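You operate a simulated robot arm through the tools that you are given. There is no shell and no other tool. Be economical: measure what you need, move in short steps, check, and stop when the job is done.

You run a simulated robot arm. Do the job below in one go: nothing can be reset, and whatever is moved stays where it is left.

TASK
Make room on the top of the folding table for the green scent pot. At the end: the green scent pot stands where the white refill bottle with the blue cap (marked "STARCH") stood; the spool of pink ribbon is in the white drip tray; the cream dryer ball stands where the spool of pink ribbon stood; the white refill bottle with the blue cap from the top of the folding table is on the shelf of the pine rack; whatever was shut is shut again. Leave all else as you found it, and nothing knocked over.
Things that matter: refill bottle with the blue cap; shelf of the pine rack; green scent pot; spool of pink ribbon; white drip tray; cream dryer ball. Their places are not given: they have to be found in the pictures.

It is judged by the outcome, as a careful person would: the job done as asked, and still so three seconds after it is handed in. It fails if anything else is knocked over, pushed out of place, dropped, spilled or broken. Lids that push on must go on centred and level and be pressed home; caps that screw on are set level and turned clockwise until they are tight.

THE ROBOT
A 7-joint arm with a two-finger parallel gripper, fixed in place. Base frame: the origin is at the foot of the arm, x ahead of it, y to its left, z up; the work surface is at about z = 0. Units: mm, degrees, N and s.
With the tool pointing down near the work surface it reaches from about 240 to 620 mm from the base axis. Its first joint turns from -66.0 to 66.0 degrees. Payload 2.6 kg.
The TCP is the grasp point between the finger pads, 30 mm short of the fingertips. In the tool frame z runs along the fingers and y along their closing line. The gripper opens to 94 mm. The fingers are 28 mm wide and 10 mm thick; the gripper's body (50 by 96 mm) begins 55 mm behind the TCP.
Orientation is that of the tool frame in the base frame, as a unit quaternion [w, x, y, z]. With the fingers straight down and closing along the base's y, the tool's x points along the base's -x, its y along +y and its z along -z.

THE INTERFACE
- The arm moves only by the tool jog_arm. Its argument "moves" is a list of rows, each a list of 3 entries, a list of its own where there are three numbers: the shift along the base's x, y, z in units of 400 mm (1.0 is 400 mm), then the turn, a rotation vector about the base's x, y, z in units of 45 degrees (1.0 is 45 degrees), then the closure, from 0 (fully open) to 1 (shut). In form: [[[x, y, z], [wx, wy, wz], hand], ...]. A call has 1 to 8 rows; each row is the pose to reach, as a shift and turn from the pose commanded when the call began. A call with a number of a shift or a turn outside -1 to 1 is refused whole. Each row takes 0.2 s and may step no farther than 50 mm and 8.6 degrees from the row before; otherwise, or with a gripper value out of range, the whole call is refused. Where a pose cannot be reached the arm comes as near as it can. A force on the tool above 40 N (or 10 N above the force at the start of the call, whichever is more), or a blocked arm, ends the call early, and 0.2 s more pass. The fingers move at their own pace (about 72 mm/s each) and stop on an object; they squeeze with about 29 N. The grip force told is the motor's: it shows also when the fingers shut on nothing. Time passes only in rows, and 0.2 s behind the last, so rows that repeat a pose let the fingers close. It gives the time, the measured TCP pose, the force on the tool (base axes), the opening and the grip force at its end, in the units of the frame above (readings bear some noise).
- Cameras (640 x 400 px; columns grow to the right, rows downward): "scene" is fixed at [46.5, 453.1, 549.8]; the picture's right is [-0.57, -0.82, 0.00], its down [-0.57, 0.40, -0.72] and it looks along [0.59, -0.41, -0.70] (base axes); focal length 214 px, centre (320, 200). "wrist" rides on the gripper at [-37, 0, -58] in the tool frame; the picture's right is [0.00, -1.00, 0.00], its down [0.97, 0.00, -0.24] and it looks along [0.24, 0.00, 0.97] (tool axes); focal length 218 px, centre (320, 200).
- camera(camera): a new picture of that camera. No time passes.
- pixel_to_xyz(camera, pixels): for up to 12 pixels [column, row] of the newest picture of that camera ("zoom" is the newest enlarged one), the place [x, y, z] in the base frame of the surface seen there, good to about 2 mm. No time passes.
- inspect(camera, box): a new picture of the part [left, top, right, bottom] of that camera's present view, enlarged. No time passes.
- hand_in(): hands the job in; it is judged then, once.

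Keep the steps short. Do not move on a guess: measure, check each grasp and each placing, and mend mistakes. In all there are 80 turns and 46 pictures (those below and enlarged ones count). Leave the gripper open and the arm clear of the work at the hand-in unless told otherwise, and finish with a single line.

The tools are called after ">>>" as a command line: name --argument value ..., lists and objects as JSON in quotes. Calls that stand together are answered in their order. jog_arm: Moves the arm, as the interface text tells. Its arguments: {"type":"object","properties":{"moves":{"type":"array","items":{"type":"array"}}},"required":["moves"]} The other tools are called the same way: camera (camera) takes a picture; pixel_to_xyz (camera, pixels) gives the place of the surface under pixels of a picture; inspect (camera, box) takes an enlarged picture of a part of a camera's view; hand_in () hands the job in.

At the start:

```text
time: 0.0
ee_pos: [293.3, -40.7, 452.1]
tool_rot: [0.0, -0.001, 1.0, 0.0]
ft_force: [-0.5, -0.9, 0.1]
width: 93.8
grip_force: 0.1
```

scene: 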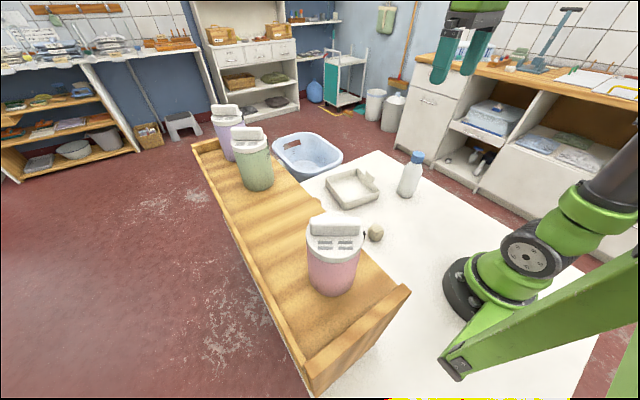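
wrist: 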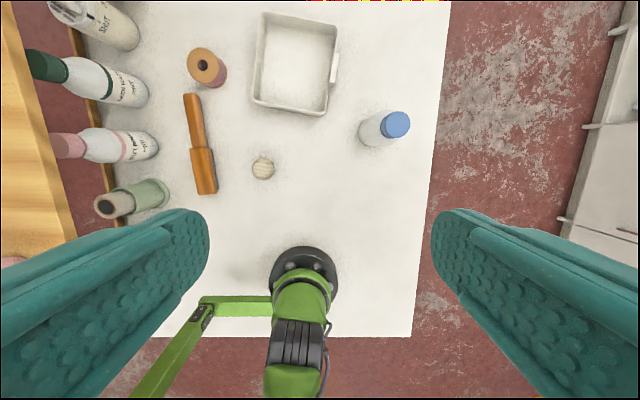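

I see the rack on the left with bottles below its shelf, and the tray, spool, ball and blue-capped bottle on the table. I'll zoom in on each area first.

>>> inspect --camera "wrist" --box '[0, 0, 240, 240]'

>>> inspect --camera "scene" --box '[180, 90, 440, 400]'

>>> pixel_to_xyz --camera "wrist" --pixels '[[205, 65], [263, 168], [397, 124], [295, 60], [103, 207], [155, 192], [260, 18], [332, 25], [255, 100], [325, 112], [60, 145], [150, 145]]'

>>> pixel_to_xyz --camera "scene" --pixels '[[255, 180], [250, 130], [335, 285], [335, 220], [228, 145], [375, 230], [412, 155], [405, 190], [290, 240], [210, 160], [345, 345], [390, 290]]'

```text
1.67 times, centred on (120, 120) of wrist
```

zoom: 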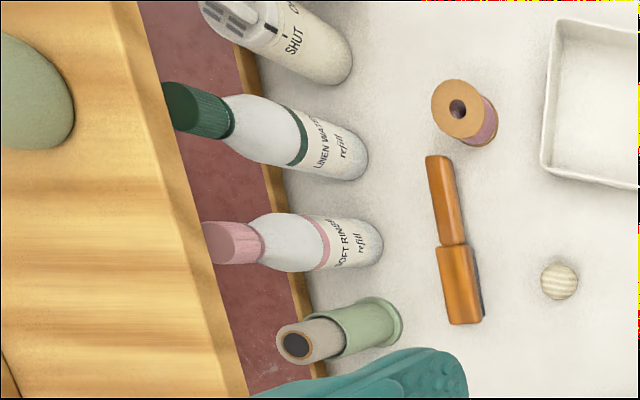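

```text
1.29 times, centred on (310, 245) of scene
```

zoom: 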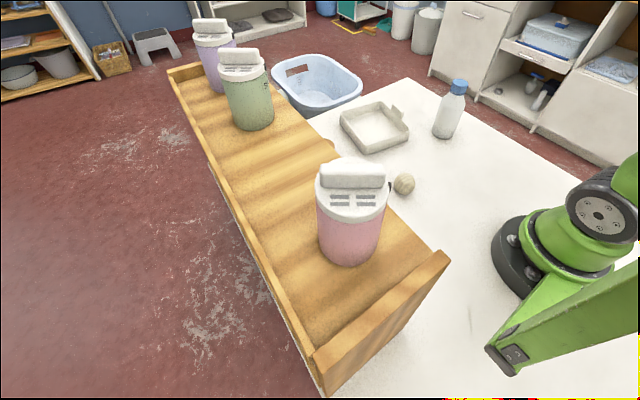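

```text
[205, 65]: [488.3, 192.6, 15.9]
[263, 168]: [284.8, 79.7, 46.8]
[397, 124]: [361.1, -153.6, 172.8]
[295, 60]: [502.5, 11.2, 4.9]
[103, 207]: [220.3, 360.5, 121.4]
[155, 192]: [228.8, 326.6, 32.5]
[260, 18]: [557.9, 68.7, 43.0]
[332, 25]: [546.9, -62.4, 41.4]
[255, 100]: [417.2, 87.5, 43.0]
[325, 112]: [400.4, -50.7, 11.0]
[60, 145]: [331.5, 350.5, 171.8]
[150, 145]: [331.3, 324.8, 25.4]
```

```text
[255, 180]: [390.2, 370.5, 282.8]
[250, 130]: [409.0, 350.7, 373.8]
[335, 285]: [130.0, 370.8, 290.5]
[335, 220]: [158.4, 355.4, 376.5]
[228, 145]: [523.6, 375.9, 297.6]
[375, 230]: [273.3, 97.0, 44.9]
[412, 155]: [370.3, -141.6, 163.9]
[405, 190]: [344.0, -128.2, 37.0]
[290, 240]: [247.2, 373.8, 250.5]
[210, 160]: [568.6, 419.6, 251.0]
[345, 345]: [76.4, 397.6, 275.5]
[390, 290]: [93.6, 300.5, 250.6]
```

The rack layout needs a closer look before I decide which pot and which shelf are meant. I'm zooming in on the canisters and on the things under the shelf edge.

>>> inspect --camera "wrist" --box '[0, 0, 130, 80]'

>>> inspect --camera "scene" --box '[180, 90, 310, 200]'

>>> pixel_to_xyz --camera "wrist" --pixels '[[20, 50], [40, 150], [10, 250], [75, 235], [100, 170], [85, 118], [72, 20], [120, 30], [130, 42], [90, 5], [20, 3], [70, 190]]'

```text
4.92 times, centred on (65, 40) of wrist
```

zoom: 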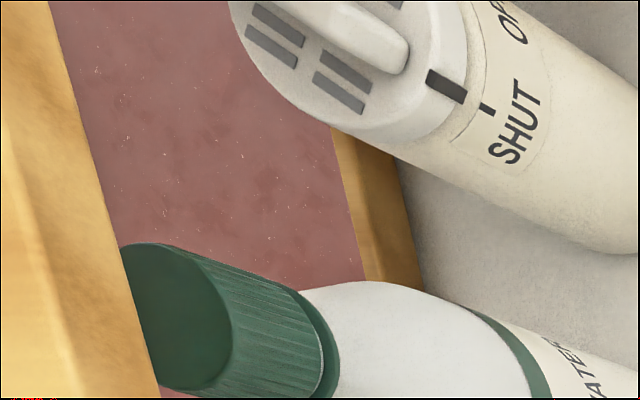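

```text
3.64 times, centred on (245, 145) of scene
```

zoom: 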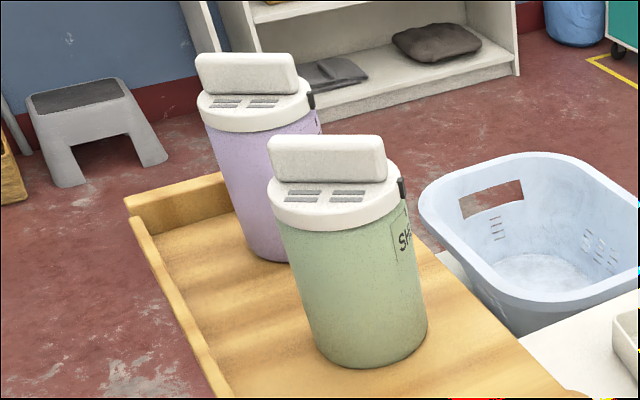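

```text
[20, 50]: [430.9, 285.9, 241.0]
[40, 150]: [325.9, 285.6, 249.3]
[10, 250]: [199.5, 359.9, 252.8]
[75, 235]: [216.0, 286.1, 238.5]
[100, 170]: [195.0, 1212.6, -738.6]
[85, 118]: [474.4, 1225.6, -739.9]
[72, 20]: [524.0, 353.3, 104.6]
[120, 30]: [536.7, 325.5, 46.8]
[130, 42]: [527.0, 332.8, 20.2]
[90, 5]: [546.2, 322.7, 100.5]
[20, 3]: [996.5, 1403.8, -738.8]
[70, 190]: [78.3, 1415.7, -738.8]
```

The scent pots have twist lids with a SHUT mark, and the green one at about (400, 360) is on the rack's top shelf (z≈250). Next I'll measure the bottle closely.

>>> inspect --camera "wrist" --box '[340, 90, 430, 160]'

>>> inspect --camera "scene" --box '[320, 140, 440, 250]'

>>> pixel_to_xyz --camera "wrist" --pixels '[[384, 126], [408, 124], [397, 113], [397, 135], [380, 118], [374, 115], [366, 120], [361, 128], [364, 140], [375, 145], [368, 130], [380, 140]]'

>>> pixel_to_xyz --camera "scene" --pixels '[[405, 197], [399, 190], [412, 192], [400, 180], [406, 180], [413, 180], [408, 168], [419, 153], [416, 164], [404, 174], [416, 174], [407, 196]]'

```text
5.71 times, centred on (385, 125) of wrist
```

zoom: 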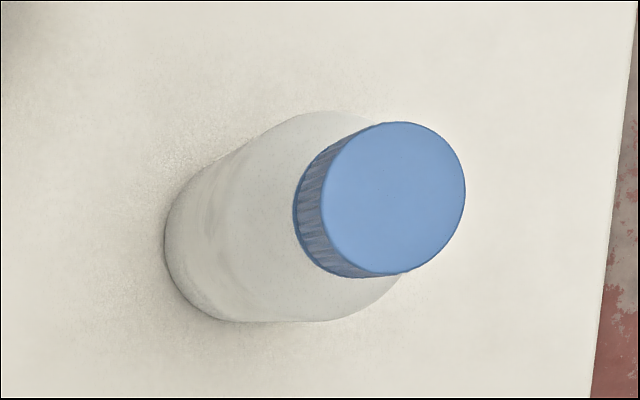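

```text
3.64 times, centred on (380, 195) of scene
```

zoom: 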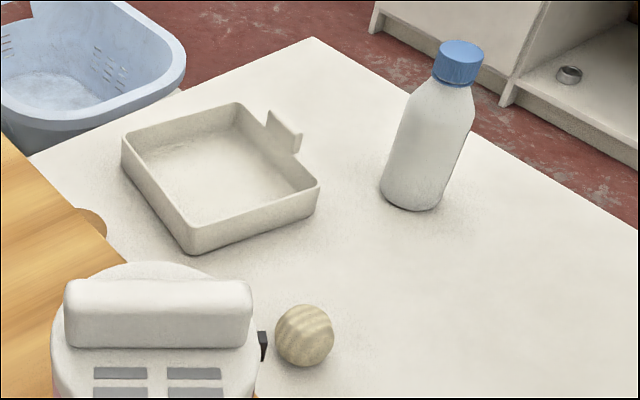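

```text
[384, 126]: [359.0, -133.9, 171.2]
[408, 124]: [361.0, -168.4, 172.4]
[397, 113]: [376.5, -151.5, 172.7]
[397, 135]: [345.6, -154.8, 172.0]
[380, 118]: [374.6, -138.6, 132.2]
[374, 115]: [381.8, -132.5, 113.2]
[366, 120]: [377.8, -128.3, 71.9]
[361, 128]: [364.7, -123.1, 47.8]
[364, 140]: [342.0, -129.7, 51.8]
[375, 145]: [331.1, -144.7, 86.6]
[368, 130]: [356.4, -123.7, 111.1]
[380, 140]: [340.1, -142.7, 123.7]
```

```text
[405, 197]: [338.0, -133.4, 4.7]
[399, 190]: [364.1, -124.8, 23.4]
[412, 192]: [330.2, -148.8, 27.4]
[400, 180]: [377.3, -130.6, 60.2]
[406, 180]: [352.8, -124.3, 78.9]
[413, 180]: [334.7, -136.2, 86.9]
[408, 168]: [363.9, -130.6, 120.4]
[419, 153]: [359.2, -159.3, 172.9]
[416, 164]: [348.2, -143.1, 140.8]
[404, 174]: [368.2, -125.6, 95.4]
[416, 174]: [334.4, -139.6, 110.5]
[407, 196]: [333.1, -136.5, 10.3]
```

The bottle's axis is at about (361, -152), its body radius is about 31, its shoulder is at z≈110 and the cap top is at 172. I'm moving above it with the gripper open.

>>> jog_arm --moves '[[[0.028, -0.046, -0.08], [0, 0, 0], 0], [[0.056, -0.093, -0.16], [0, 0, 0], 0], [[0.085, -0.139, -0.24], [0, 0, 0], 0], [[0.113, -0.185, -0.32], [0, 0, 0], 0], [[0.141, -0.232, -0.4], [0, 0, 0], 0], [[0.169, -0.278, -0.48], [0, 0, 0], 0], [[0.169, -0.278, -0.48], [0, 0, 0], 0]]'

>>> camera --camera "wrist"

```text
time: 1.6
ee_pos: [359.4, -154.6, 259.6]
tool_rot: [0.0, 0.0, 1.0, 0.0]
ft_force: [0.5, 0.4, 0.4]
width: 93.9
grip_force: 0.1
```

```text
37 pictures are left
```

wrist: 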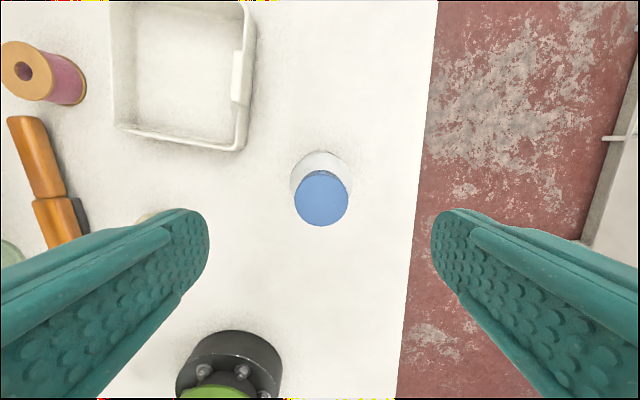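

The cap appears at (321, 198), nearly centred between the fingers. I'm measuring its edges before I descend.

>>> pixel_to_xyz --camera "wrist" --pixels '[[297, 198], [346, 198], [321, 174], [321, 223], [321, 160], [292, 180], [350, 180], [321, 153]]'

```text
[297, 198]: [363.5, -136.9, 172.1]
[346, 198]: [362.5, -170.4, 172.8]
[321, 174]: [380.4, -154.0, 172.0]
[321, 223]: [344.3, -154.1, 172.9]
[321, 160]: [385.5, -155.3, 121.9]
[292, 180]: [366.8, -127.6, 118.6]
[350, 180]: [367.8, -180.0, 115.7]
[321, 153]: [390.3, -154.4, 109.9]
```

The bottle's axis is at (362, -154). I'm going down to z≈122, which leaves the gripper body about 5 mm above the cap.

>>> jog_arm --moves '[[[0.004, 0.001, -0.1], [0, 0, 0], 0], [[0.004, 0.001, -0.2], [0, 0, 0], 0], [[0.004, 0.001, -0.3], [0, 0, 0], 0], [[0.004, 0.001, -0.343], [0, 0, 0], 0], [[0.004, 0.001, -0.343], [0, 0, 0], 0]]'

```text
time: 2.8
ee_pos: [360.6, -150.9, 122.2]
tool_rot: [0.0, 0.0, 1.0, 0.0]
ft_force: [-0.2, 0.4, -0.5]
width: 94.2
grip_force: 0.0
```

I'm at z 122 with no contact, so I'm closing the fingers on the bottle body.

>>> jog_arm --moves '[[[0, -0.004, 0], [0, 0, 0], 0.2], [[0, -0.004, 0], [0, 0, 0], 0.35], [[0, -0.004, 0], [0, 0, 0], 0.6], [[0, -0.004, 0], [0, 0, 0], 0.6], [[0, -0.004, 0], [0, 0, 0], 0.6]]'

```text
time: 4.0
ee_pos: [361.3, -153.7, 122.2]
tool_rot: [0.0, 0.0, 1.0, 0.0]
ft_force: [0.7, 0.1, -0.4]
width: 60.2
grip_force: 28.9
```

The grip is firm at 60.2 mm. I'm lifting straight up to z≈412.

>>> jog_arm --moves '[[[0, 0, 0.06], [0, 0, 0], 0.6], [[0, 0, 0.18], [0, 0, 0], 0.6], [[0, 0, 0.3], [0, 0, 0], 0.6], [[0, 0, 0.42], [0, 0, 0], 0.6], [[0, 0, 0.54], [0, 0, 0], 0.6], [[0, 0, 0.66], [0, 0, 0], 0.6], [[0, 0, 0.725], [0, 0, 0], 0.6], [[0, 0, 0.725], [0, 0, 0], 0.6]]'

```text
time: 5.8
ee_pos: [359.1, -154.0, 411.8]
tool_rot: [0.0, 0.0, 1.0, 0.001]
ft_force: [1.2, 0.8, -0.7]
width: 60.0
grip_force: 29.5
```

Lifted cleanly. I'm swinging toward the gap on the shelf between the pink and green pots, going halfway first.

>>> jog_arm --moves '[[[-0.019, 0.107, 0], [0, 0, 0], 0.6], [[-0.038, 0.214, 0], [0, 0, 0], 0.6], [[-0.057, 0.321, 0], [0, 0, 0], 0.6], [[-0.076, 0.428, 0], [0, 0, 0], 0.6], [[-0.095, 0.535, 0], [0, 0, 0], 0.6], [[-0.114, 0.642, 0], [0, 0, 0], 0.6], [[-0.133, 0.749, 0], [0, 0, 0], 0.6], [[-0.152, 0.857, 0], [0, 0, 0], 0.6]]'

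>>> camera --camera "scene"

```text
time: 7.6
ee_pos: [302.9, 189.1, 411.9]
tool_rot: [0.0, 0.001, 1.0, 0.0]
ft_force: [-0.8, -0.2, -0.6]
width: 59.7
grip_force: 29.3
```

```text
36 pictures are left
```

scene: 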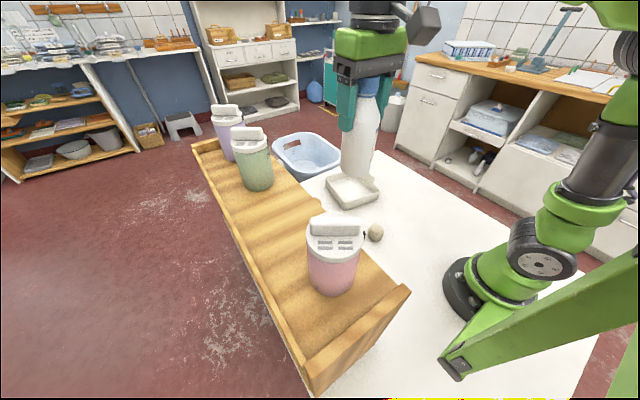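

All good so far. While I'm here I'll measure the shelf edges and pots in this picture to choose the drop point.

>>> pixel_to_xyz --camera "scene" --pixels '[[270, 220], [300, 215], [280, 250], [250, 240], [260, 260], [306, 240], [361, 240], [335, 245], [236, 145], [268, 142], [245, 187], [272, 183]]'

```text
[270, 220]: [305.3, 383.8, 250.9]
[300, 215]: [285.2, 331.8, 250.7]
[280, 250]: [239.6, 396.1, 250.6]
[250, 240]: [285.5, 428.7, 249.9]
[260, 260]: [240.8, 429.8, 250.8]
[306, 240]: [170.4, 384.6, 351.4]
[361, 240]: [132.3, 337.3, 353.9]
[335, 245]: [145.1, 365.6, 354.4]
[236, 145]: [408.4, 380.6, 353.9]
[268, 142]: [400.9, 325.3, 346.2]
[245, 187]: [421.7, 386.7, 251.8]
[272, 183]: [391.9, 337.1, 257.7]
```

The shelf is clear from x≈190 to 355. I'm moving to (275, 345) at the same height.

>>> jog_arm --moves '[[[-0.015, 0.1, 0], [0, 0, 0], 0.6], [[-0.03, 0.2, 0], [0, 0, 0], 0.6], [[-0.046, 0.3, 0], [0, 0, 0], 0.6], [[-0.062, 0.39, 0], [0, 0, 0], 0.6], [[-0.062, 0.39, -0.04], [0, 0, 0], 0.6], [[-0.062, 0.39, -0.08], [0, 0, 0], 0.6], [[-0.062, 0.39, -0.08], [0, 0, 0], 0.6]]'

>>> camera --camera "scene"

```text
time: 9.2
ee_pos: [276.7, 346.6, 379.7]
tool_rot: [0.0, 0.0, 1.0, 0.0]
ft_force: [-0.7, 0.6, -1.4]
width: 59.7
grip_force: 29.3
```

```text
35 pictures are left
```

scene: 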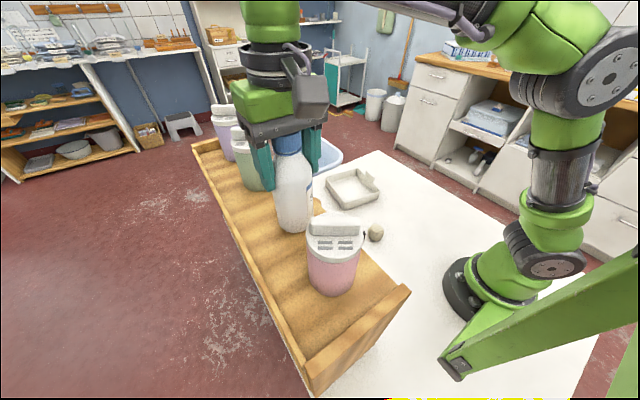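

The bottle is about 7 mm above the shelf. I'm lowering it gently and reading the force.

>>> jog_arm --moves '[[[0, 0, -0.006], [0, 0, 0], 0.6], [[0, 0, -0.012], [0, 0, 0], 0.6], [[0, 0, -0.017], [0, 0, 0], 0.6], [[0, 0, -0.019], [0, 0, 0], 0.6], [[0, 0, -0.019], [0, 0, 0], 0.6]]'

```text
time: 10.4
ee_pos: [276.3, 344.9, 373.5]
tool_rot: [0.001, 0.0, 1.0, 0.001]
ft_force: [1.5, 1.8, 4.3]
width: 59.9
grip_force: 28.8
```

The force has risen to +4.3 N, so the bottle is touching the shelf. I'm opening the fingers and then rising straight up.

>>> jog_arm --moves '[[[0, 0, 0], [0, 0, 0], 0.3], [[0, 0, 0], [0, 0, 0], 0.1], [[0, 0, 0], [0, 0, 0], 0], [[0, 0, 0], [0, 0, 0], 0], [[0, 0, 0.1], [0, 0, 0], 0], [[0, 0, 0.2], [0, 0, 0], 0], [[0, 0, 0.27], [0, 0, 0], 0], [[0, 0, 0.27], [0, 0, 0], 0]]'

>>> camera --camera "scene"

>>> camera --camera "wrist"

```text
time: 12.2
ee_pos: [274.7, 343.9, 441.6]
tool_rot: [0.001, 0.0, 1.0, 0.001]
ft_force: [-0.2, 0.0, 1.3]
width: 93.9
grip_force: 0.0
out of reach, approached as far as the arm can: row 6, 7, 8
```

```text
34 pictures are left
```

scene: 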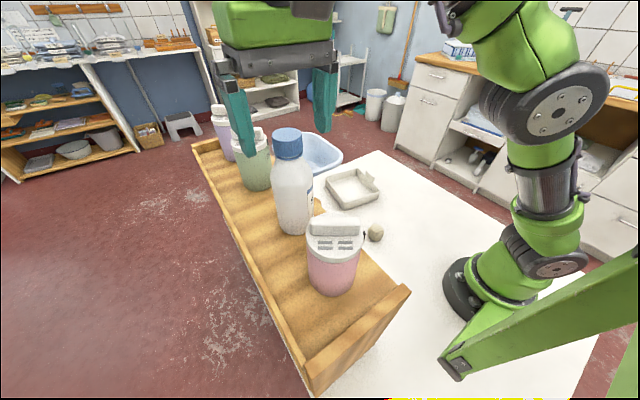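

```text
33 pictures are left
```

wrist: 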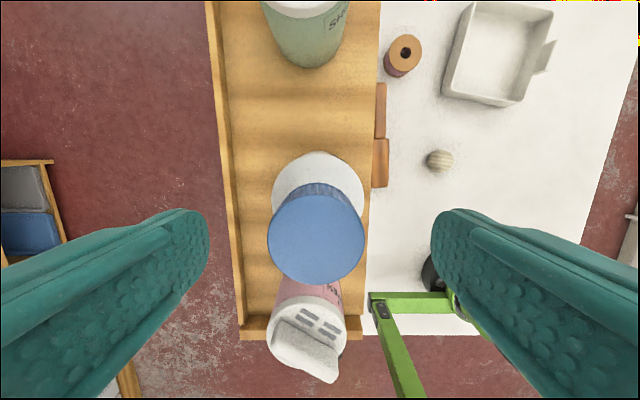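

The bottle stands upright on the shelf. Straight-down reach runs out here at z≈441, so the fingers still straddle the cap. I'll slide out along -x, which is the open direction, and then pull back toward the table.

>>> jog_arm --moves '[[[-0.05, 0, 0], [0, 0, 0], 0], [[-0.12, 0, 0], [0, 0, 0], 0], [[-0.2, 0, 0], [0, 0, 0], 0], [[-0.2, -0.1, 0], [0, 0, 0], 0], [[-0.2, -0.2, 0], [0, 0, 0], 0], [[-0.2, -0.3, 0], [0, 0, 0], 0], [[-0.2, -0.4, 0], [0, 0, 0], 0], [[-0.2, -0.4, 0], [0, 0, 0], 0]]'

>>> camera --camera "scene"

```text
time: 14.0
ee_pos: [193.2, 182.2, 438.8]
tool_rot: [0.0, -0.001, 1.0, -0.001]
ft_force: [0.1, -0.2, 0.4]
width: 93.8
grip_force: 0.0
```

```text
32 pictures are left
```

scene: 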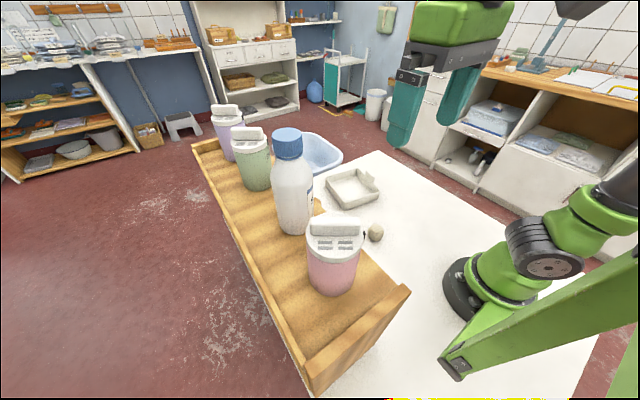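

The bottle is undisturbed. The green pot is too far out for a straight-down grasp over its lid, so I'll take its body from the table side with a tilted tool pointing toward +y. First I move to (400, 170, 380) and start the yaw.

>>> jog_arm --moves '[[[0.085, -0.005, -0.02], [0, 0, 0.166], 0], [[0.17, -0.01, -0.04], [0, 0, 0.333], 0], [[0.26, -0.015, -0.07], [0, 0, 0.5], 0], [[0.345, -0.02, -0.1], [0, 0, 0.666], 0], [[0.43, -0.025, -0.125], [0, 0, 0.833], 0], [[0.517, -0.03, -0.147], [0, 0, 1.0], 0], [[0.517, -0.03, -0.147], [0, 0, 1.0], 0]]'

>>> jog_arm --moves '[[[0, 0, 0], [0, 0, 0.166], 0], [[0, 0, 0], [0, 0, 0.333], 0], [[0, 0, 0], [0, 0, 0.5], 0], [[0, 0, 0], [0, 0, 0.666], 0], [[0, 0, 0], [0, 0, 0.833], 0], [[0, 0, 0], [0, 0, 1.0], 0], [[0, 0, 0], [0, 0, 1.0], 0]]'

>>> jog_arm --moves '[[[0, 0, 0], [0.166, 0, 0], 0], [[0, 0, 0], [0.333, 0, 0], 0], [[0, 0, 0], [0.5, 0, 0], 0], [[0, 0, 0], [0.666, 0, 0], 0], [[0, 0, 0], [0.833, 0, 0], 0], [[0, 0, 0], [1.0, 0, 0], 0], [[0, 0, 0], [1.0, 0, 0], 0]]'

>>> camera --camera "wrist"

```text
time: 15.6
ee_pos: [401.5, 172.0, 383.0]
tool_rot: [0.001, -0.383, 0.924, -0.001]
ft_force: [0.6, -0.1, -0.2]
width: 93.9
grip_force: 0.0
```

```text
time: 17.2
ee_pos: [402.5, 171.1, 381.6]
tool_rot: [0.0, 0.708, -0.707, 0.0]
ft_force: [-0.5, -0.7, 0.3]
width: 94.0
grip_force: 0.1
```

```text
time: 18.8
ee_pos: [402.3, 172.7, 381.9]
tool_rot: [-0.271, 0.654, -0.653, -0.271]
ft_force: [-1.2, 1.0, -1.0]
width: 93.9
grip_force: 0.1
```

```text
31 pictures are left
```

wrist: 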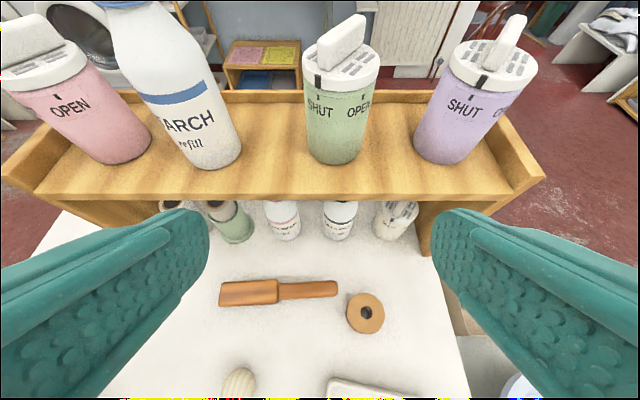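

This is a clear view: the green pot's mark stands at SHUT, and the bottle is upright with STARCH facing us. I'm measuring the green pot.

>>> pixel_to_xyz --camera "wrist" --pixels '[[310, 120], [362, 120], [336, 140], [336, 160], [307, 95], [376, 85], [340, 92], [318, 75], [376, 60], [320, 45], [363, 18], [337, 190]]'

>>> inspect --camera "wrist" --box '[280, 0, 400, 190]'

```text
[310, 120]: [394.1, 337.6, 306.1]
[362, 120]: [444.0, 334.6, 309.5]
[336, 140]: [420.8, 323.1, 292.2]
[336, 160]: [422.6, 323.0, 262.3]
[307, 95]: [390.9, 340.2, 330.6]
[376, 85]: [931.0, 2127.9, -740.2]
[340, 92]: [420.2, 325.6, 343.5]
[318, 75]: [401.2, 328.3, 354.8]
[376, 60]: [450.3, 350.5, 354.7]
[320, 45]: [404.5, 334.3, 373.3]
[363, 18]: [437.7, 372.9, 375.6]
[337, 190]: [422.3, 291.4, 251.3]
```

```text
2.11 times, centred on (340, 95) of wrist
```

zoom: 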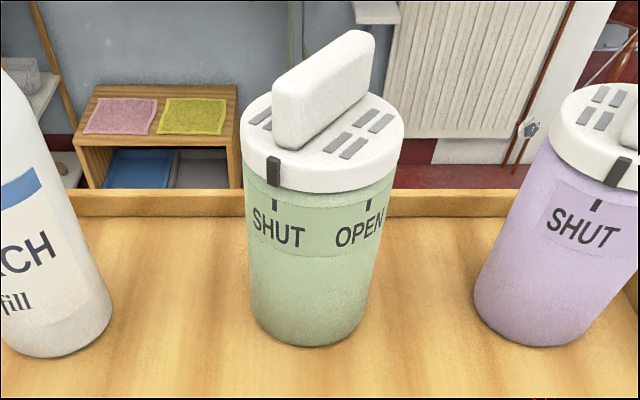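

The green pot's axis is at about (420, 354), its radius is about 31 and its body spans z 250–337. I'll tilt to 70° and line up in front of it at x=420, y=240, z=302.

>>> jog_arm --moves '[[[0.02, 0.05, -0.05], [0.14, 0, 0], 0], [[0.03, 0.1, -0.1], [0.28, 0, 0], 0], [[0.04, 0.14, -0.15], [0.42, 0, 0], 0], [[0.045, 0.17, -0.2], [0.556, 0, 0], 0], [[0.045, 0.17, -0.2], [0.556, 0, 0], 0], [[0.045, 0.17, -0.2], [0.556, 0, 0], 0]]'

>>> camera --camera "wrist"

>>> camera --camera "scene"

```text
time: 20.2
ee_pos: [419.9, 239.9, 300.6]
tool_rot: [0.406, -0.579, 0.579, 0.406]
ft_force: [-0.1, 0.8, -0.5]
width: 94.1
grip_force: 0.1
```

```text
29 pictures are left
```

wrist: 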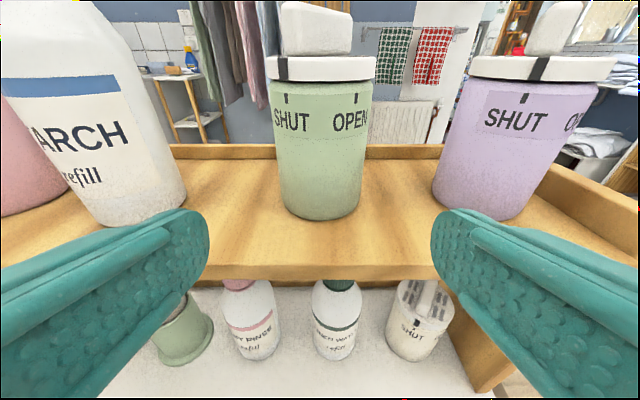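

```text
28 pictures are left
```

scene: 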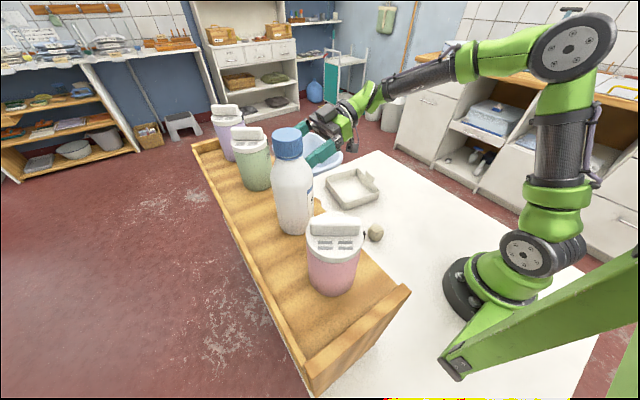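

The green pot is centred at column 320. I'm checking its edges and those of the neighbouring lavender pot and bottle for finger clearance.

>>> pixel_to_xyz --camera "wrist" --pixels '[[276, 130], [366, 130], [320, 150], [436, 180], [447, 130], [475, 70], [182, 180], [375, 70], [268, 70], [320, 218], [320, 205]]'

```text
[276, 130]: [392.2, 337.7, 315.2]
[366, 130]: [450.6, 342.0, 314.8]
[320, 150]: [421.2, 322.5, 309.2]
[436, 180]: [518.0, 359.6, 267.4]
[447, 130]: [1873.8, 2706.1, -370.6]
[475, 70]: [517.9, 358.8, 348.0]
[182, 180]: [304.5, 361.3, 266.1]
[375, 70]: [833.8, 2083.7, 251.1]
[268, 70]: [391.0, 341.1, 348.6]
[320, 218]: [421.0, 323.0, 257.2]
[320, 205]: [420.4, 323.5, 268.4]
```

There is plenty of clearance on both sides. I'm advancing 100 mm in +y so the pads straddle the pot.

>>> jog_arm --moves '[[[0.002, 0.06, 0], [0, 0, 0], 0], [[0.002, 0.12, 0], [0, 0, 0], 0], [[0.002, 0.18, 0], [0, 0, 0], 0], [[0.002, 0.22, 0], [0, 0, 0], 0], [[0.002, 0.25, 0], [0, 0, 0], 0], [[0.002, 0.25, 0], [0, 0, 0], 0]]'

>>> camera --camera "wrist"

>>> inspect --camera "scene" --box '[200, 80, 360, 240]'

```text
time: 21.6
ee_pos: [421.4, 339.1, 301.5]
tool_rot: [0.406, -0.579, 0.58, 0.405]
ft_force: [0.4, 0.1, 0.4]
width: 94.0
grip_force: 0.0
```

```text
27 pictures are left
```

wrist: 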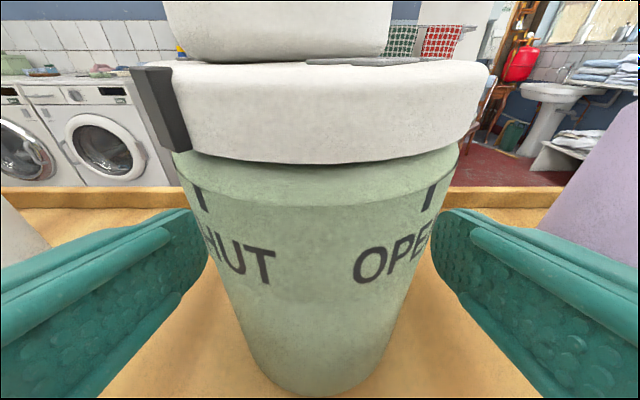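

```text
2.50 times, centred on (280, 160) of scene
```

zoom: 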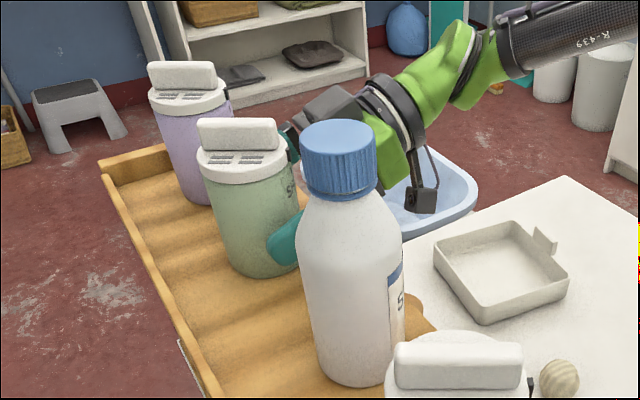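

The pads straddle the body below the lid and clear of the lid's pointer. I'm closing.

>>> jog_arm --moves '[[[0, 0, 0], [0, 0, 0], 0.2], [[0, 0, 0], [0, 0, 0], 0.35], [[0, 0, 0], [0, 0, 0], 0.6], [[0, 0, 0], [0, 0, 0], 0.6], [[0, 0, 0], [0, 0, 0], 0.6]]'

>>> pixel_to_xyz --camera "scene" --pixels '[[385, 168], [388, 172], [384, 160], [378, 170], [372, 135], [375, 145], [365, 168], [400, 130]]'

```text
time: 22.8
ee_pos: [421.2, 339.0, 300.6]
tool_rot: [0.406, -0.579, 0.579, 0.406]
ft_force: [-0.3, -0.1, 0.4]
width: 64.4
grip_force: 28.6
```

```text
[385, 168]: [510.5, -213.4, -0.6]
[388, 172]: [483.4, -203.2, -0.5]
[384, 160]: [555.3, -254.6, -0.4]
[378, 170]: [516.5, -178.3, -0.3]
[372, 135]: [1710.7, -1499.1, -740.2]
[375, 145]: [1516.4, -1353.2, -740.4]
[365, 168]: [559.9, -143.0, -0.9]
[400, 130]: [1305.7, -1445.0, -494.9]
```

Gripped at 64.4 mm. I'm lifting slowly by 35 mm and checking.

>>> jog_arm --moves '[[[0, 0, 0.015], [0, 0, 0], 0.6], [[0, 0, 0.04], [0, 0, 0], 0.6], [[0, 0, 0.065], [0, 0, 0], 0.6], [[0, 0, 0.09], [0, 0, 0], 0.6], [[0, 0, 0.09], [0, 0, 0], 0.6]]'

>>> camera --camera "scene"

>>> pixel_to_xyz --camera "scene" --pixels '[[322, 142], [325, 142], [319, 145], [322, 135], [328, 145], [315, 140]]'

```text
time: 24.0
ee_pos: [420.2, 339.6, 336.5]
tool_rot: [0.405, -0.58, 0.58, 0.404]
ft_force: [0.7, -0.3, -0.5]
width: 64.4
grip_force: 28.4
```

```text
25 pictures are left
```

scene: 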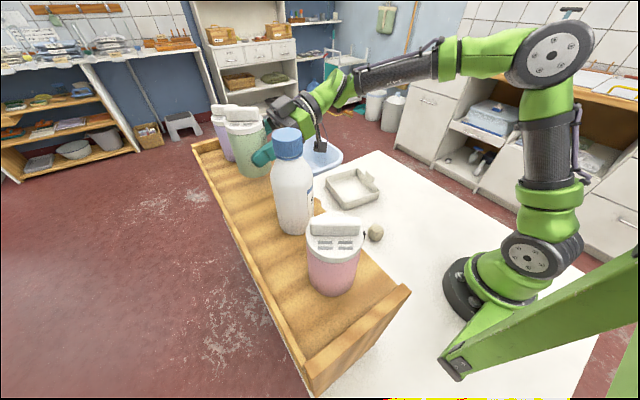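

```text
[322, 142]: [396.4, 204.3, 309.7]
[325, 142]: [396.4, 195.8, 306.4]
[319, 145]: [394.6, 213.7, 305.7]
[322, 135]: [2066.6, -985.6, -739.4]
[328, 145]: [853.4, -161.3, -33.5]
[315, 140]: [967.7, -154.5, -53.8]
```

The pot is off the shelf and upright. I see a small block hanging under the wrist near (322, 145), so I'm measuring how low it sits before planning a low placement.

>>> inspect --camera "scene" --box '[270, 80, 350, 180]'

>>> pixel_to_xyz --camera "scene" --pixels '[[318, 150], [320, 150], [324, 150], [326, 150], [318, 148], [324, 152], [320, 152], [326, 147], [318, 120], [319, 130], [304, 115]]'

```text
4.00 times, centred on (310, 130) of scene
```

zoom: 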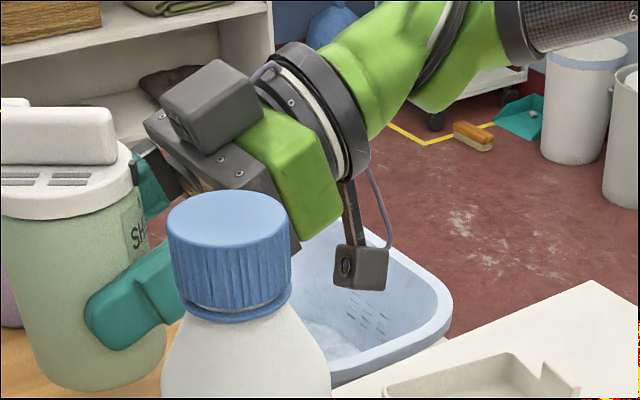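

```text
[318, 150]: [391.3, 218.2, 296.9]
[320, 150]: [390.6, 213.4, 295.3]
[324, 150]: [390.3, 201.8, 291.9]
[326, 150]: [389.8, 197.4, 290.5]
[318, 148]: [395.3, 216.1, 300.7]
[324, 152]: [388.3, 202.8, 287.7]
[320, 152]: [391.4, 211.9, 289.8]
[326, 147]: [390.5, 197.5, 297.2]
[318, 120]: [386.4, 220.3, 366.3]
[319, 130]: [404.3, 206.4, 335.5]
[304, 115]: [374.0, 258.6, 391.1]
```

That hanging block reaches about 51 mm below the TCP at this tilt, so it would hit the table when I place the pot. I'll set the pot back down and regrip slightly higher, at a 62° tilt.

>>> jog_arm --moves '[[[0, 0, -0.04], [0, 0, 0], 0.6], [[0, 0, -0.07], [0, 0, 0], 0.6], [[0, 0, -0.083], [0, 0, 0], 0.6], [[0, 0, -0.089], [0, 0, 0], 0.6], [[0, 0, -0.089], [0, 0, 0], 0.6]]'

```text
time: 25.2
ee_pos: [421.1, 339.3, 302.3]
tool_rot: [-0.405, 0.58, -0.579, -0.406]
ft_force: [0.2, 0.4, -0.7]
width: 64.3
grip_force: 29.2
```

No contact yet, so I'm easing down about 1 mm more and then opening.

>>> jog_arm --moves '[[[0, 0, -0.002], [0, 0, 0], 0.6], [[0, 0, -0.003], [0, 0, 0], 0.6], [[0, 0, -0.003], [0, 0, 0], 0.3], [[0, 0, -0.003], [0, 0, 0], 0.1], [[0, 0, -0.003], [0, 0, 0], 0], [[0, 0, -0.003], [0, 0, 0], 0]]'

>>> jog_arm --moves '[[[0, 0, 0.01], [-0.06, 0, 0], 0], [[0, 0, 0.02], [-0.12, 0, 0], 0], [[0, 0, 0.03], [-0.178, 0, 0], 0], [[0, 0, 0.03], [-0.178, 0, 0], 0]]'

>>> camera --camera "wrist"

>>> inspect --camera "scene" --box '[220, 80, 340, 200]'

```text
time: 26.6
ee_pos: [421.3, 339.6, 301.6]
tool_rot: [0.406, -0.579, 0.579, 0.406]
ft_force: [-0.9, -1.2, -0.1]
width: 93.7
grip_force: 0.0
```

```text
time: 27.6
ee_pos: [420.7, 339.0, 312.4]
tool_rot: [0.364, -0.606, 0.606, 0.364]
ft_force: [-0.1, -0.1, -0.3]
width: 93.9
grip_force: 0.1
```

```text
23 pictures are left
```

wrist: 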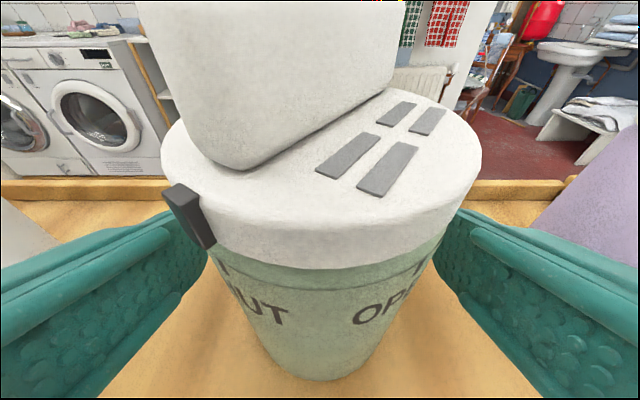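

```text
3.33 times, centred on (280, 140) of scene
```

zoom: 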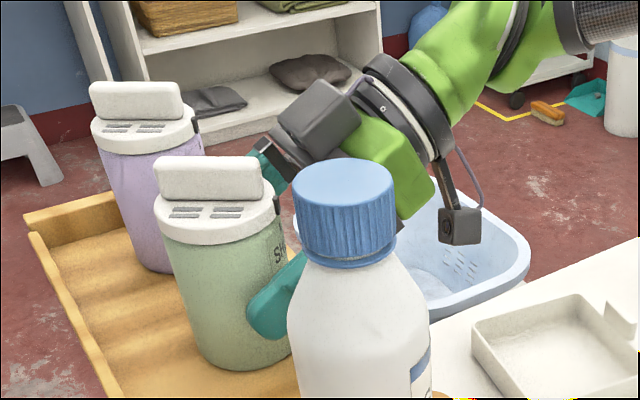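

I'm checking the pointer's lowest point against the finger's top edge before I close.

>>> pixel_to_xyz --camera "wrist" --pixels '[[204, 242], [180, 200], [213, 240], [300, 262], [185, 225], [160, 230], [205, 220]]'

```text
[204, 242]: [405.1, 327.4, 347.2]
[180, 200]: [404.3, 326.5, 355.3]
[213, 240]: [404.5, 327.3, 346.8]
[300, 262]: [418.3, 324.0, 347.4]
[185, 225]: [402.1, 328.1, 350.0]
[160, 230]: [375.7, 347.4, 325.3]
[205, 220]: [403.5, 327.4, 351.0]
```

The pointer's bottom is at z≈346 and the finger's top is at about 325, so they are clear. I'm closing and lifting a little.

>>> jog_arm --moves '[[[0, 0, 0], [0, 0, 0], 0.2], [[0, 0, 0], [0, 0, 0], 0.35], [[0, 0, 0], [0, 0, 0], 0.6], [[0, 0, 0], [0, 0, 0], 0.6], [[0, 0, 0], [0, 0, 0], 0.6], [[0, 0, 0.02], [0, 0, 0], 0.6], [[0, 0, 0.07], [0, 0, 0], 0.6], [[0, 0, 0.12], [0, 0, 0], 0.6]]'

```text
time: 29.4
ee_pos: [420.7, 339.6, 361.4]
tool_rot: [-0.364, 0.606, -0.606, -0.365]
ft_force: [-0.2, 0.7, -0.7]
width: 64.6
grip_force: 28.6
```

Held firmly at 64.6 mm. The pot's bottom is at z≈299, so I'm backing straight out from the rack along -y.

>>> jog_arm --moves '[[[0, -0.05, 0], [0, 0, 0], 0.6], [[0, -0.15, 0], [0, 0, 0], 0.6], [[0, -0.25, 0], [0, 0, 0], 0.6], [[0, -0.35, 0], [0, 0, 0], 0.6], [[0, -0.4, 0], [0, 0, 0], 0.6], [[0, -0.4, 0], [0, 0, 0], 0.6]]'

>>> jog_arm --moves '[[[-0.02, -0.1, 0], [0, 0, -0.16], 0.6], [[-0.045, -0.2, 0], [0, 0, -0.33], 0.6], [[-0.07, -0.31, 0], [0, 0, -0.5], 0.6], [[-0.09, -0.42, 0], [0, 0, -0.67], 0.6], [[-0.11, -0.53, 0], [0, 0, -0.83], 0.6], [[-0.13, -0.64, 0], [0, 0, -1.0], 0.6], [[-0.13, -0.64, 0], [0, 0, -1.0], 0.6]]'

>>> camera --camera "scene"

```text
time: 30.8
ee_pos: [420.2, 177.8, 361.5]
tool_rot: [0.364, -0.606, 0.607, 0.364]
ft_force: [0.5, -0.9, -0.5]
width: 64.6
grip_force: 29.3
```

```text
time: 32.4
ee_pos: [368.0, -79.2, 361.8]
tool_rot: [0.476, -0.328, 0.792, 0.197]
ft_force: [-1.0, 0.1, -0.5]
width: 64.7
grip_force: 29.3
```

```text
21 pictures are left
```

scene: 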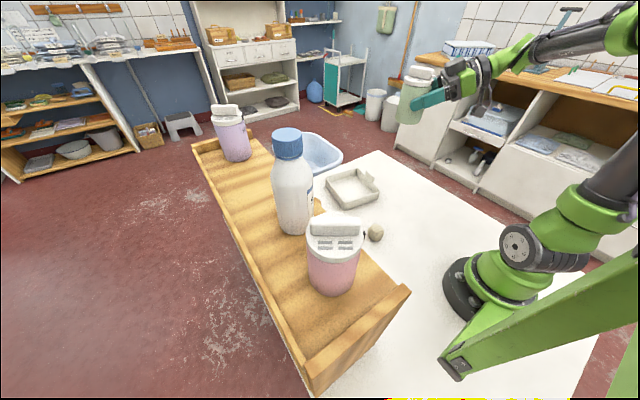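

The pot is upright and clear of everything. I'm finishing the yaw, moving over the bottle's old place and descending partway.

>>> jog_arm --moves '[[[-0.015, -0.07, 0], [0, 0, -0.11], 0.6], [[-0.03, -0.14, 0], [0, 0, -0.22], 0.6], [[-0.045, -0.21, 0], [0, 0, -0.333], 0.6], [[-0.045, -0.21, -0.11], [0, 0, -0.333], 0.6], [[-0.045, -0.21, -0.22], [0, 0, -0.333], 0.6], [[-0.045, -0.21, -0.33], [0, 0, -0.333], 0.6], [[-0.045, -0.21, -0.44], [0, 0, -0.333], 0.6], [[-0.045, -0.21, -0.44], [0, 0, -0.333], 0.6]]'

>>> camera --camera "scene"

```text
time: 34.2
ee_pos: [352.9, -160.5, 183.3]
tool_rot: [0.497, -0.222, 0.828, 0.133]
ft_force: [-0.5, 0.0, -0.8]
width: 65.0
grip_force: 28.8
```

```text
20 pictures are left
```

scene: 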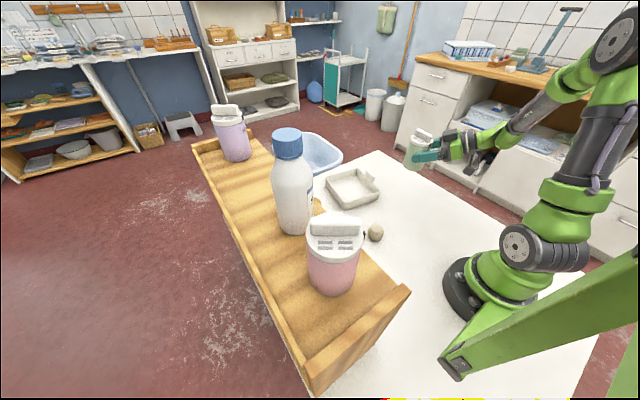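

The pot hangs above the spot. I'm measuring where its base would land.

>>> inspect --camera "scene" --box '[380, 110, 500, 210]'

>>> pixel_to_xyz --camera "scene" --pixels '[[415, 168], [406, 164], [424, 166], [407, 150], [420, 134], [414, 150], [480, 170], [485, 165]]'

```text
4.00 times, centred on (440, 160) of scene
```

zoom: 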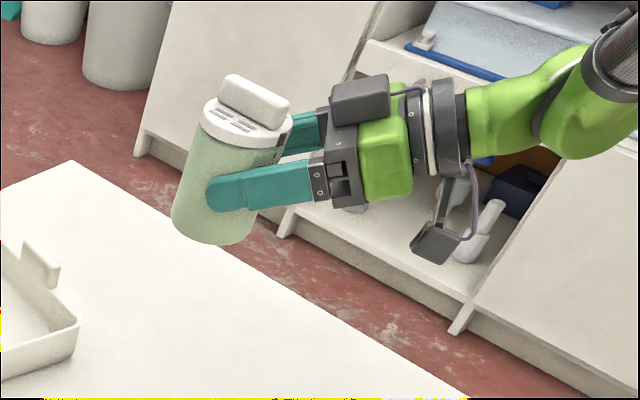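

```text
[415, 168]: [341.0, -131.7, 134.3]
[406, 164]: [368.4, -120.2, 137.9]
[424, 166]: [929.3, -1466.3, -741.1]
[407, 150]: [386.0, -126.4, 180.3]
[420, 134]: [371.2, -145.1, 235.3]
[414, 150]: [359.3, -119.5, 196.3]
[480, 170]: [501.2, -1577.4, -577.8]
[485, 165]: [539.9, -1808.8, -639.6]
```

The pot's axis is at about (365, -152.5), so I'll shift -3 mm in x and -1 mm in y. I'm descending to about 6 mm above the table.

>>> jog_arm --moves '[[[-0.004, -0.002, -0.09], [0, 0, 0], 0.6], [[-0.008, -0.003, -0.18], [0, 0, 0], 0.6], [[-0.008, -0.003, -0.25], [0, 0, 0], 0.6], [[-0.008, -0.003, -0.285], [0, 0, 0], 0.6], [[-0.008, -0.003, -0.285], [0, 0, 0], 0.6]]'

>>> inspect --camera "scene" --box '[360, 130, 500, 240]'

```text
time: 35.4
ee_pos: [359.0, -167.9, 82.4]
tool_rot: [0.495, -0.222, 0.829, 0.136]
ft_force: [-0.2, -0.2, -0.4]
width: 64.8
grip_force: 28.4
out of reach, approached as far as the arm can: row 3, 4, 5
```

```text
3.64 times, centred on (430, 185) of scene
```

zoom: 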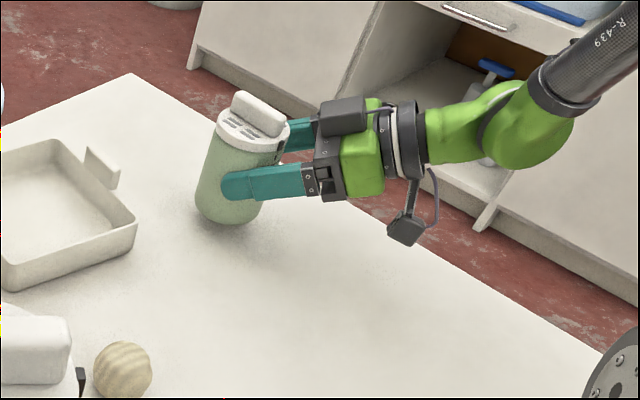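

The arm hit a limit near z 82 because the wrist is too close to the base. I'll rise and yaw the hand back by 30° so the wrist sits farther out, then try again.

>>> jog_arm --moves '[[[0, 0, 0.07], [0, 0, 0], 0.6], [[0, 0, 0.14], [0, 0, 0.1], 0.6], [[0, 0, 0.14], [0, 0, 0.25], 0.6], [[0, 0, 0.14], [0, 0, 0.4], 0.6], [[0, 0, 0.14], [0, 0, 0.55], 0.6], [[0, 0, 0.14], [0, 0, 0.667], 0.6], [[0, 0, 0.14], [0, 0, 0.667], 0.6]]'

```text
time: 37.0
ee_pos: [358.7, -168.0, 139.3]
tool_rot: [0.446, -0.43, 0.742, 0.258]
ft_force: [0.4, 0.0, 0.1]
width: 64.5
grip_force: 28.2
```

The orientation is as planned. I'm centring over the spot and descending to about z 69.

>>> jog_arm --moves '[[[-0.009, 0.007, -0.05], [0, 0, 0], 0.6], [[-0.009, 0.007, -0.1], [0, 0, 0], 0.6], [[-0.009, 0.007, -0.15], [0, 0, 0], 0.6], [[-0.009, 0.007, -0.175], [0, 0, 0], 0.6], [[-0.009, 0.007, -0.175], [0, 0, 0], 0.6]]'

>>> inspect --camera "scene" --box '[360, 130, 500, 240]'

>>> pixel_to_xyz --camera "scene" --pixels '[[406, 197], [402, 192], [412, 194], [402, 185], [406, 180], [410, 188], [404, 194]]'

```text
time: 38.2
ee_pos: [355.3, -165.9, 69.6]
tool_rot: [0.446, -0.429, 0.742, 0.258]
ft_force: [0.1, 0.0, -1.4]
width: 64.8
grip_force: 28.5
```

```text
3.64 times, centred on (430, 185) of scene
```

zoom: 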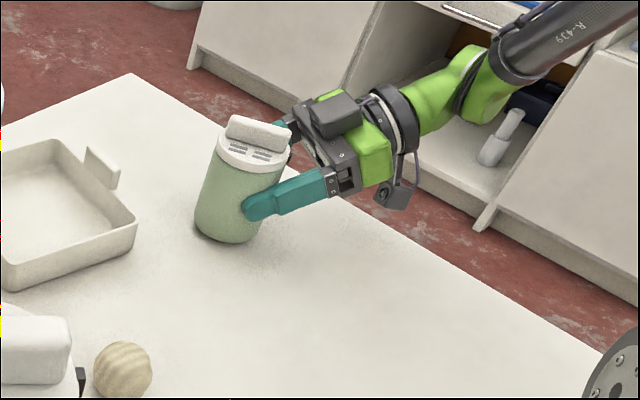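

```text
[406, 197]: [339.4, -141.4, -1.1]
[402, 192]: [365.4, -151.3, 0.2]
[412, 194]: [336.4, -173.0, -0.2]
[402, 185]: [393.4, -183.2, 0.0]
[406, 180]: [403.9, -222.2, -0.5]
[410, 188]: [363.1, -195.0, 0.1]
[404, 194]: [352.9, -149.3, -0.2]
```

Those readings came from the older full picture, so I'm using the zoomed one instead.

>>> pixel_to_xyz --camera "zoom" --pixels '[[200, 220], [215, 235], [235, 240], [212, 190], [230, 190], [205, 205], [390, 208], [384, 203], [405, 210]]'

```text
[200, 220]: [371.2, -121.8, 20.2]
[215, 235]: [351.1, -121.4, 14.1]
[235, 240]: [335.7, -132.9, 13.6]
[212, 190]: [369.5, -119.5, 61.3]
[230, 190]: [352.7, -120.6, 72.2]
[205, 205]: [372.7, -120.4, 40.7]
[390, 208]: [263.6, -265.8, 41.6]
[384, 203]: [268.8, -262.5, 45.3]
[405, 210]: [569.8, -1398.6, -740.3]
```

The pot's axis is at (361.5, -151), so I'll nudge -2 mm in y. I'm lowering gently until contact.

>>> jog_arm --moves '[[[0, -0.005, -0.008], [0, 0, 0], 0.6], [[0, -0.005, -0.013], [0, 0, 0], 0.6], [[0, -0.005, -0.016], [0, 0, 0], 0.6], [[0, -0.005, -0.018], [0, 0, 0], 0.6], [[0, -0.005, -0.018], [0, 0, 0], 0.6]]'

```text
time: 39.4
ee_pos: [354.2, -168.2, 63.0]
tool_rot: [0.446, -0.429, 0.741, 0.259]
ft_force: [-1.2, -1.6, 4.8]
width: 64.7
grip_force: 28.7
```

Contact is confirmed at 4.8 N. I'm opening the fingers and backing off along the tool axis.

>>> jog_arm --moves '[[[0, 0, 0], [0, 0, 0], 0.3], [[0, 0, 0], [0, 0, 0], 0.1], [[0, 0, 0], [0, 0, 0], 0], [[0, 0, 0], [0, 0, 0], 0], [[-0.03, -0.05, 0.03], [0, 0, 0], 0], [[-0.06, -0.1, 0.06], [0, 0, 0], 0], [[-0.11, -0.19, 0.12], [0, 0, 0], 0], [[-0.11, -0.19, 0.12], [0, 0, 0], 0]]'

>>> camera --camera "scene"

>>> camera --camera "wrist"

```text
time: 41.2
ee_pos: [329.2, -240.7, 115.1]
tool_rot: [0.444, -0.428, 0.744, 0.258]
ft_force: [0.2, -0.4, 0.9]
width: 94.1
grip_force: 0.1
out of reach, approached as far as the arm can: row 7, 8
```

```text
16 pictures are left
```

scene: 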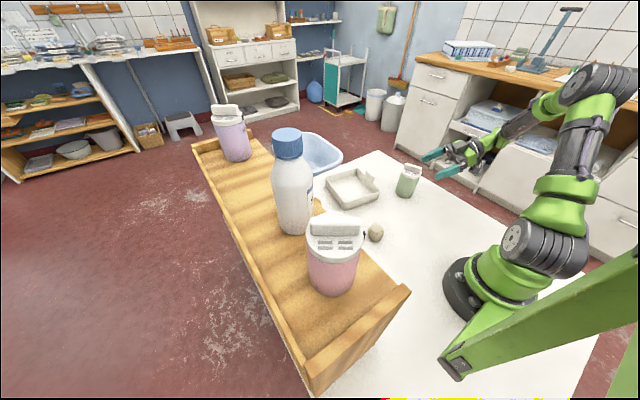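

```text
15 pictures are left
```

wrist: 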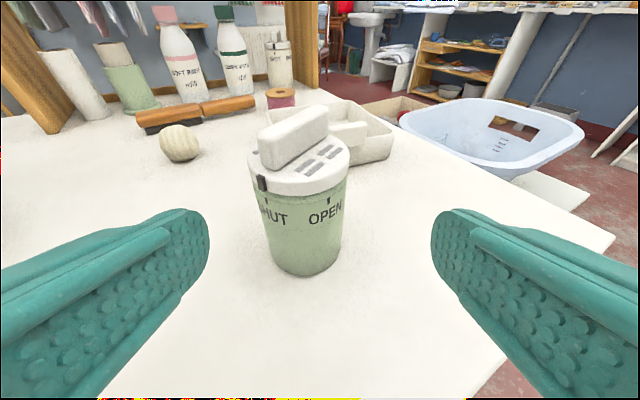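

The green pot is standing in place with its mark at SHUT. I'm rising straight up, then returning the tool to point down.

>>> jog_arm --moves '[[[0, 0, 0.1], [0, 0, 0], 0], [[0, 0, 0.21], [0, 0, 0], 0], [[0, 0, 0.32], [0, 0, 0], 0], [[0, 0, 0.43], [0, 0, 0], 0], [[0, 0, 0.5], [0, 0, 0], 0], [[0, 0, 0.5], [0, 0, 0], 0]]'

>>> jog_arm --moves '[[[0.02, 0.05, 0], [-0.14, 0.08, 0], 0], [[0.04, 0.1, 0], [-0.28, 0.16, 0], 0], [[0.06, 0.15, 0], [-0.42, 0.24, 0], 0], [[0.08, 0.2, 0], [-0.56, 0.32, 0], 0], [[0.1, 0.25, 0], [-0.7, 0.41, 0], 0], [[0.1, 0.3, 0], [-0.866, 0.5, 0], 0], [[0.1, 0.3, 0], [-0.866, 0.5, 0], 0]]'

>>> jog_arm --moves '[[[0.02, 0.09, 0], [-0.11, 0.063, 0], 0], [[0.04, 0.18, 0], [-0.22, 0.126, 0], 0], [[0.06, 0.27, 0], [-0.327, 0.189, 0], 0], [[0.08, 0.36, 0], [-0.327, 0.189, 0], 0], [[0.1, 0.45, 0], [-0.327, 0.189, 0], 0], [[0.1, 0.45, 0], [-0.327, 0.189, 0], 0]]'

```text
time: 42.6
ee_pos: [329.1, -239.8, 313.0]
tool_rot: [0.446, -0.429, 0.742, 0.258]
ft_force: [-0.3, 0.5, 0.2]
width: 93.9
grip_force: 0.1
```

```text
time: 44.2
ee_pos: [366.9, -120.1, 313.5]
tool_rot: [0.127, -0.495, 0.856, 0.074]
ft_force: [-0.2, 0.1, -0.2]
width: 94.0
grip_force: 0.1
```

```text
time: 45.6
ee_pos: [409.8, 60.3, 314.2]
tool_rot: [-0.001, -0.5, 0.866, 0.0]
ft_force: [0.1, 0.6, -0.4]
width: 93.7
grip_force: 0.0
```

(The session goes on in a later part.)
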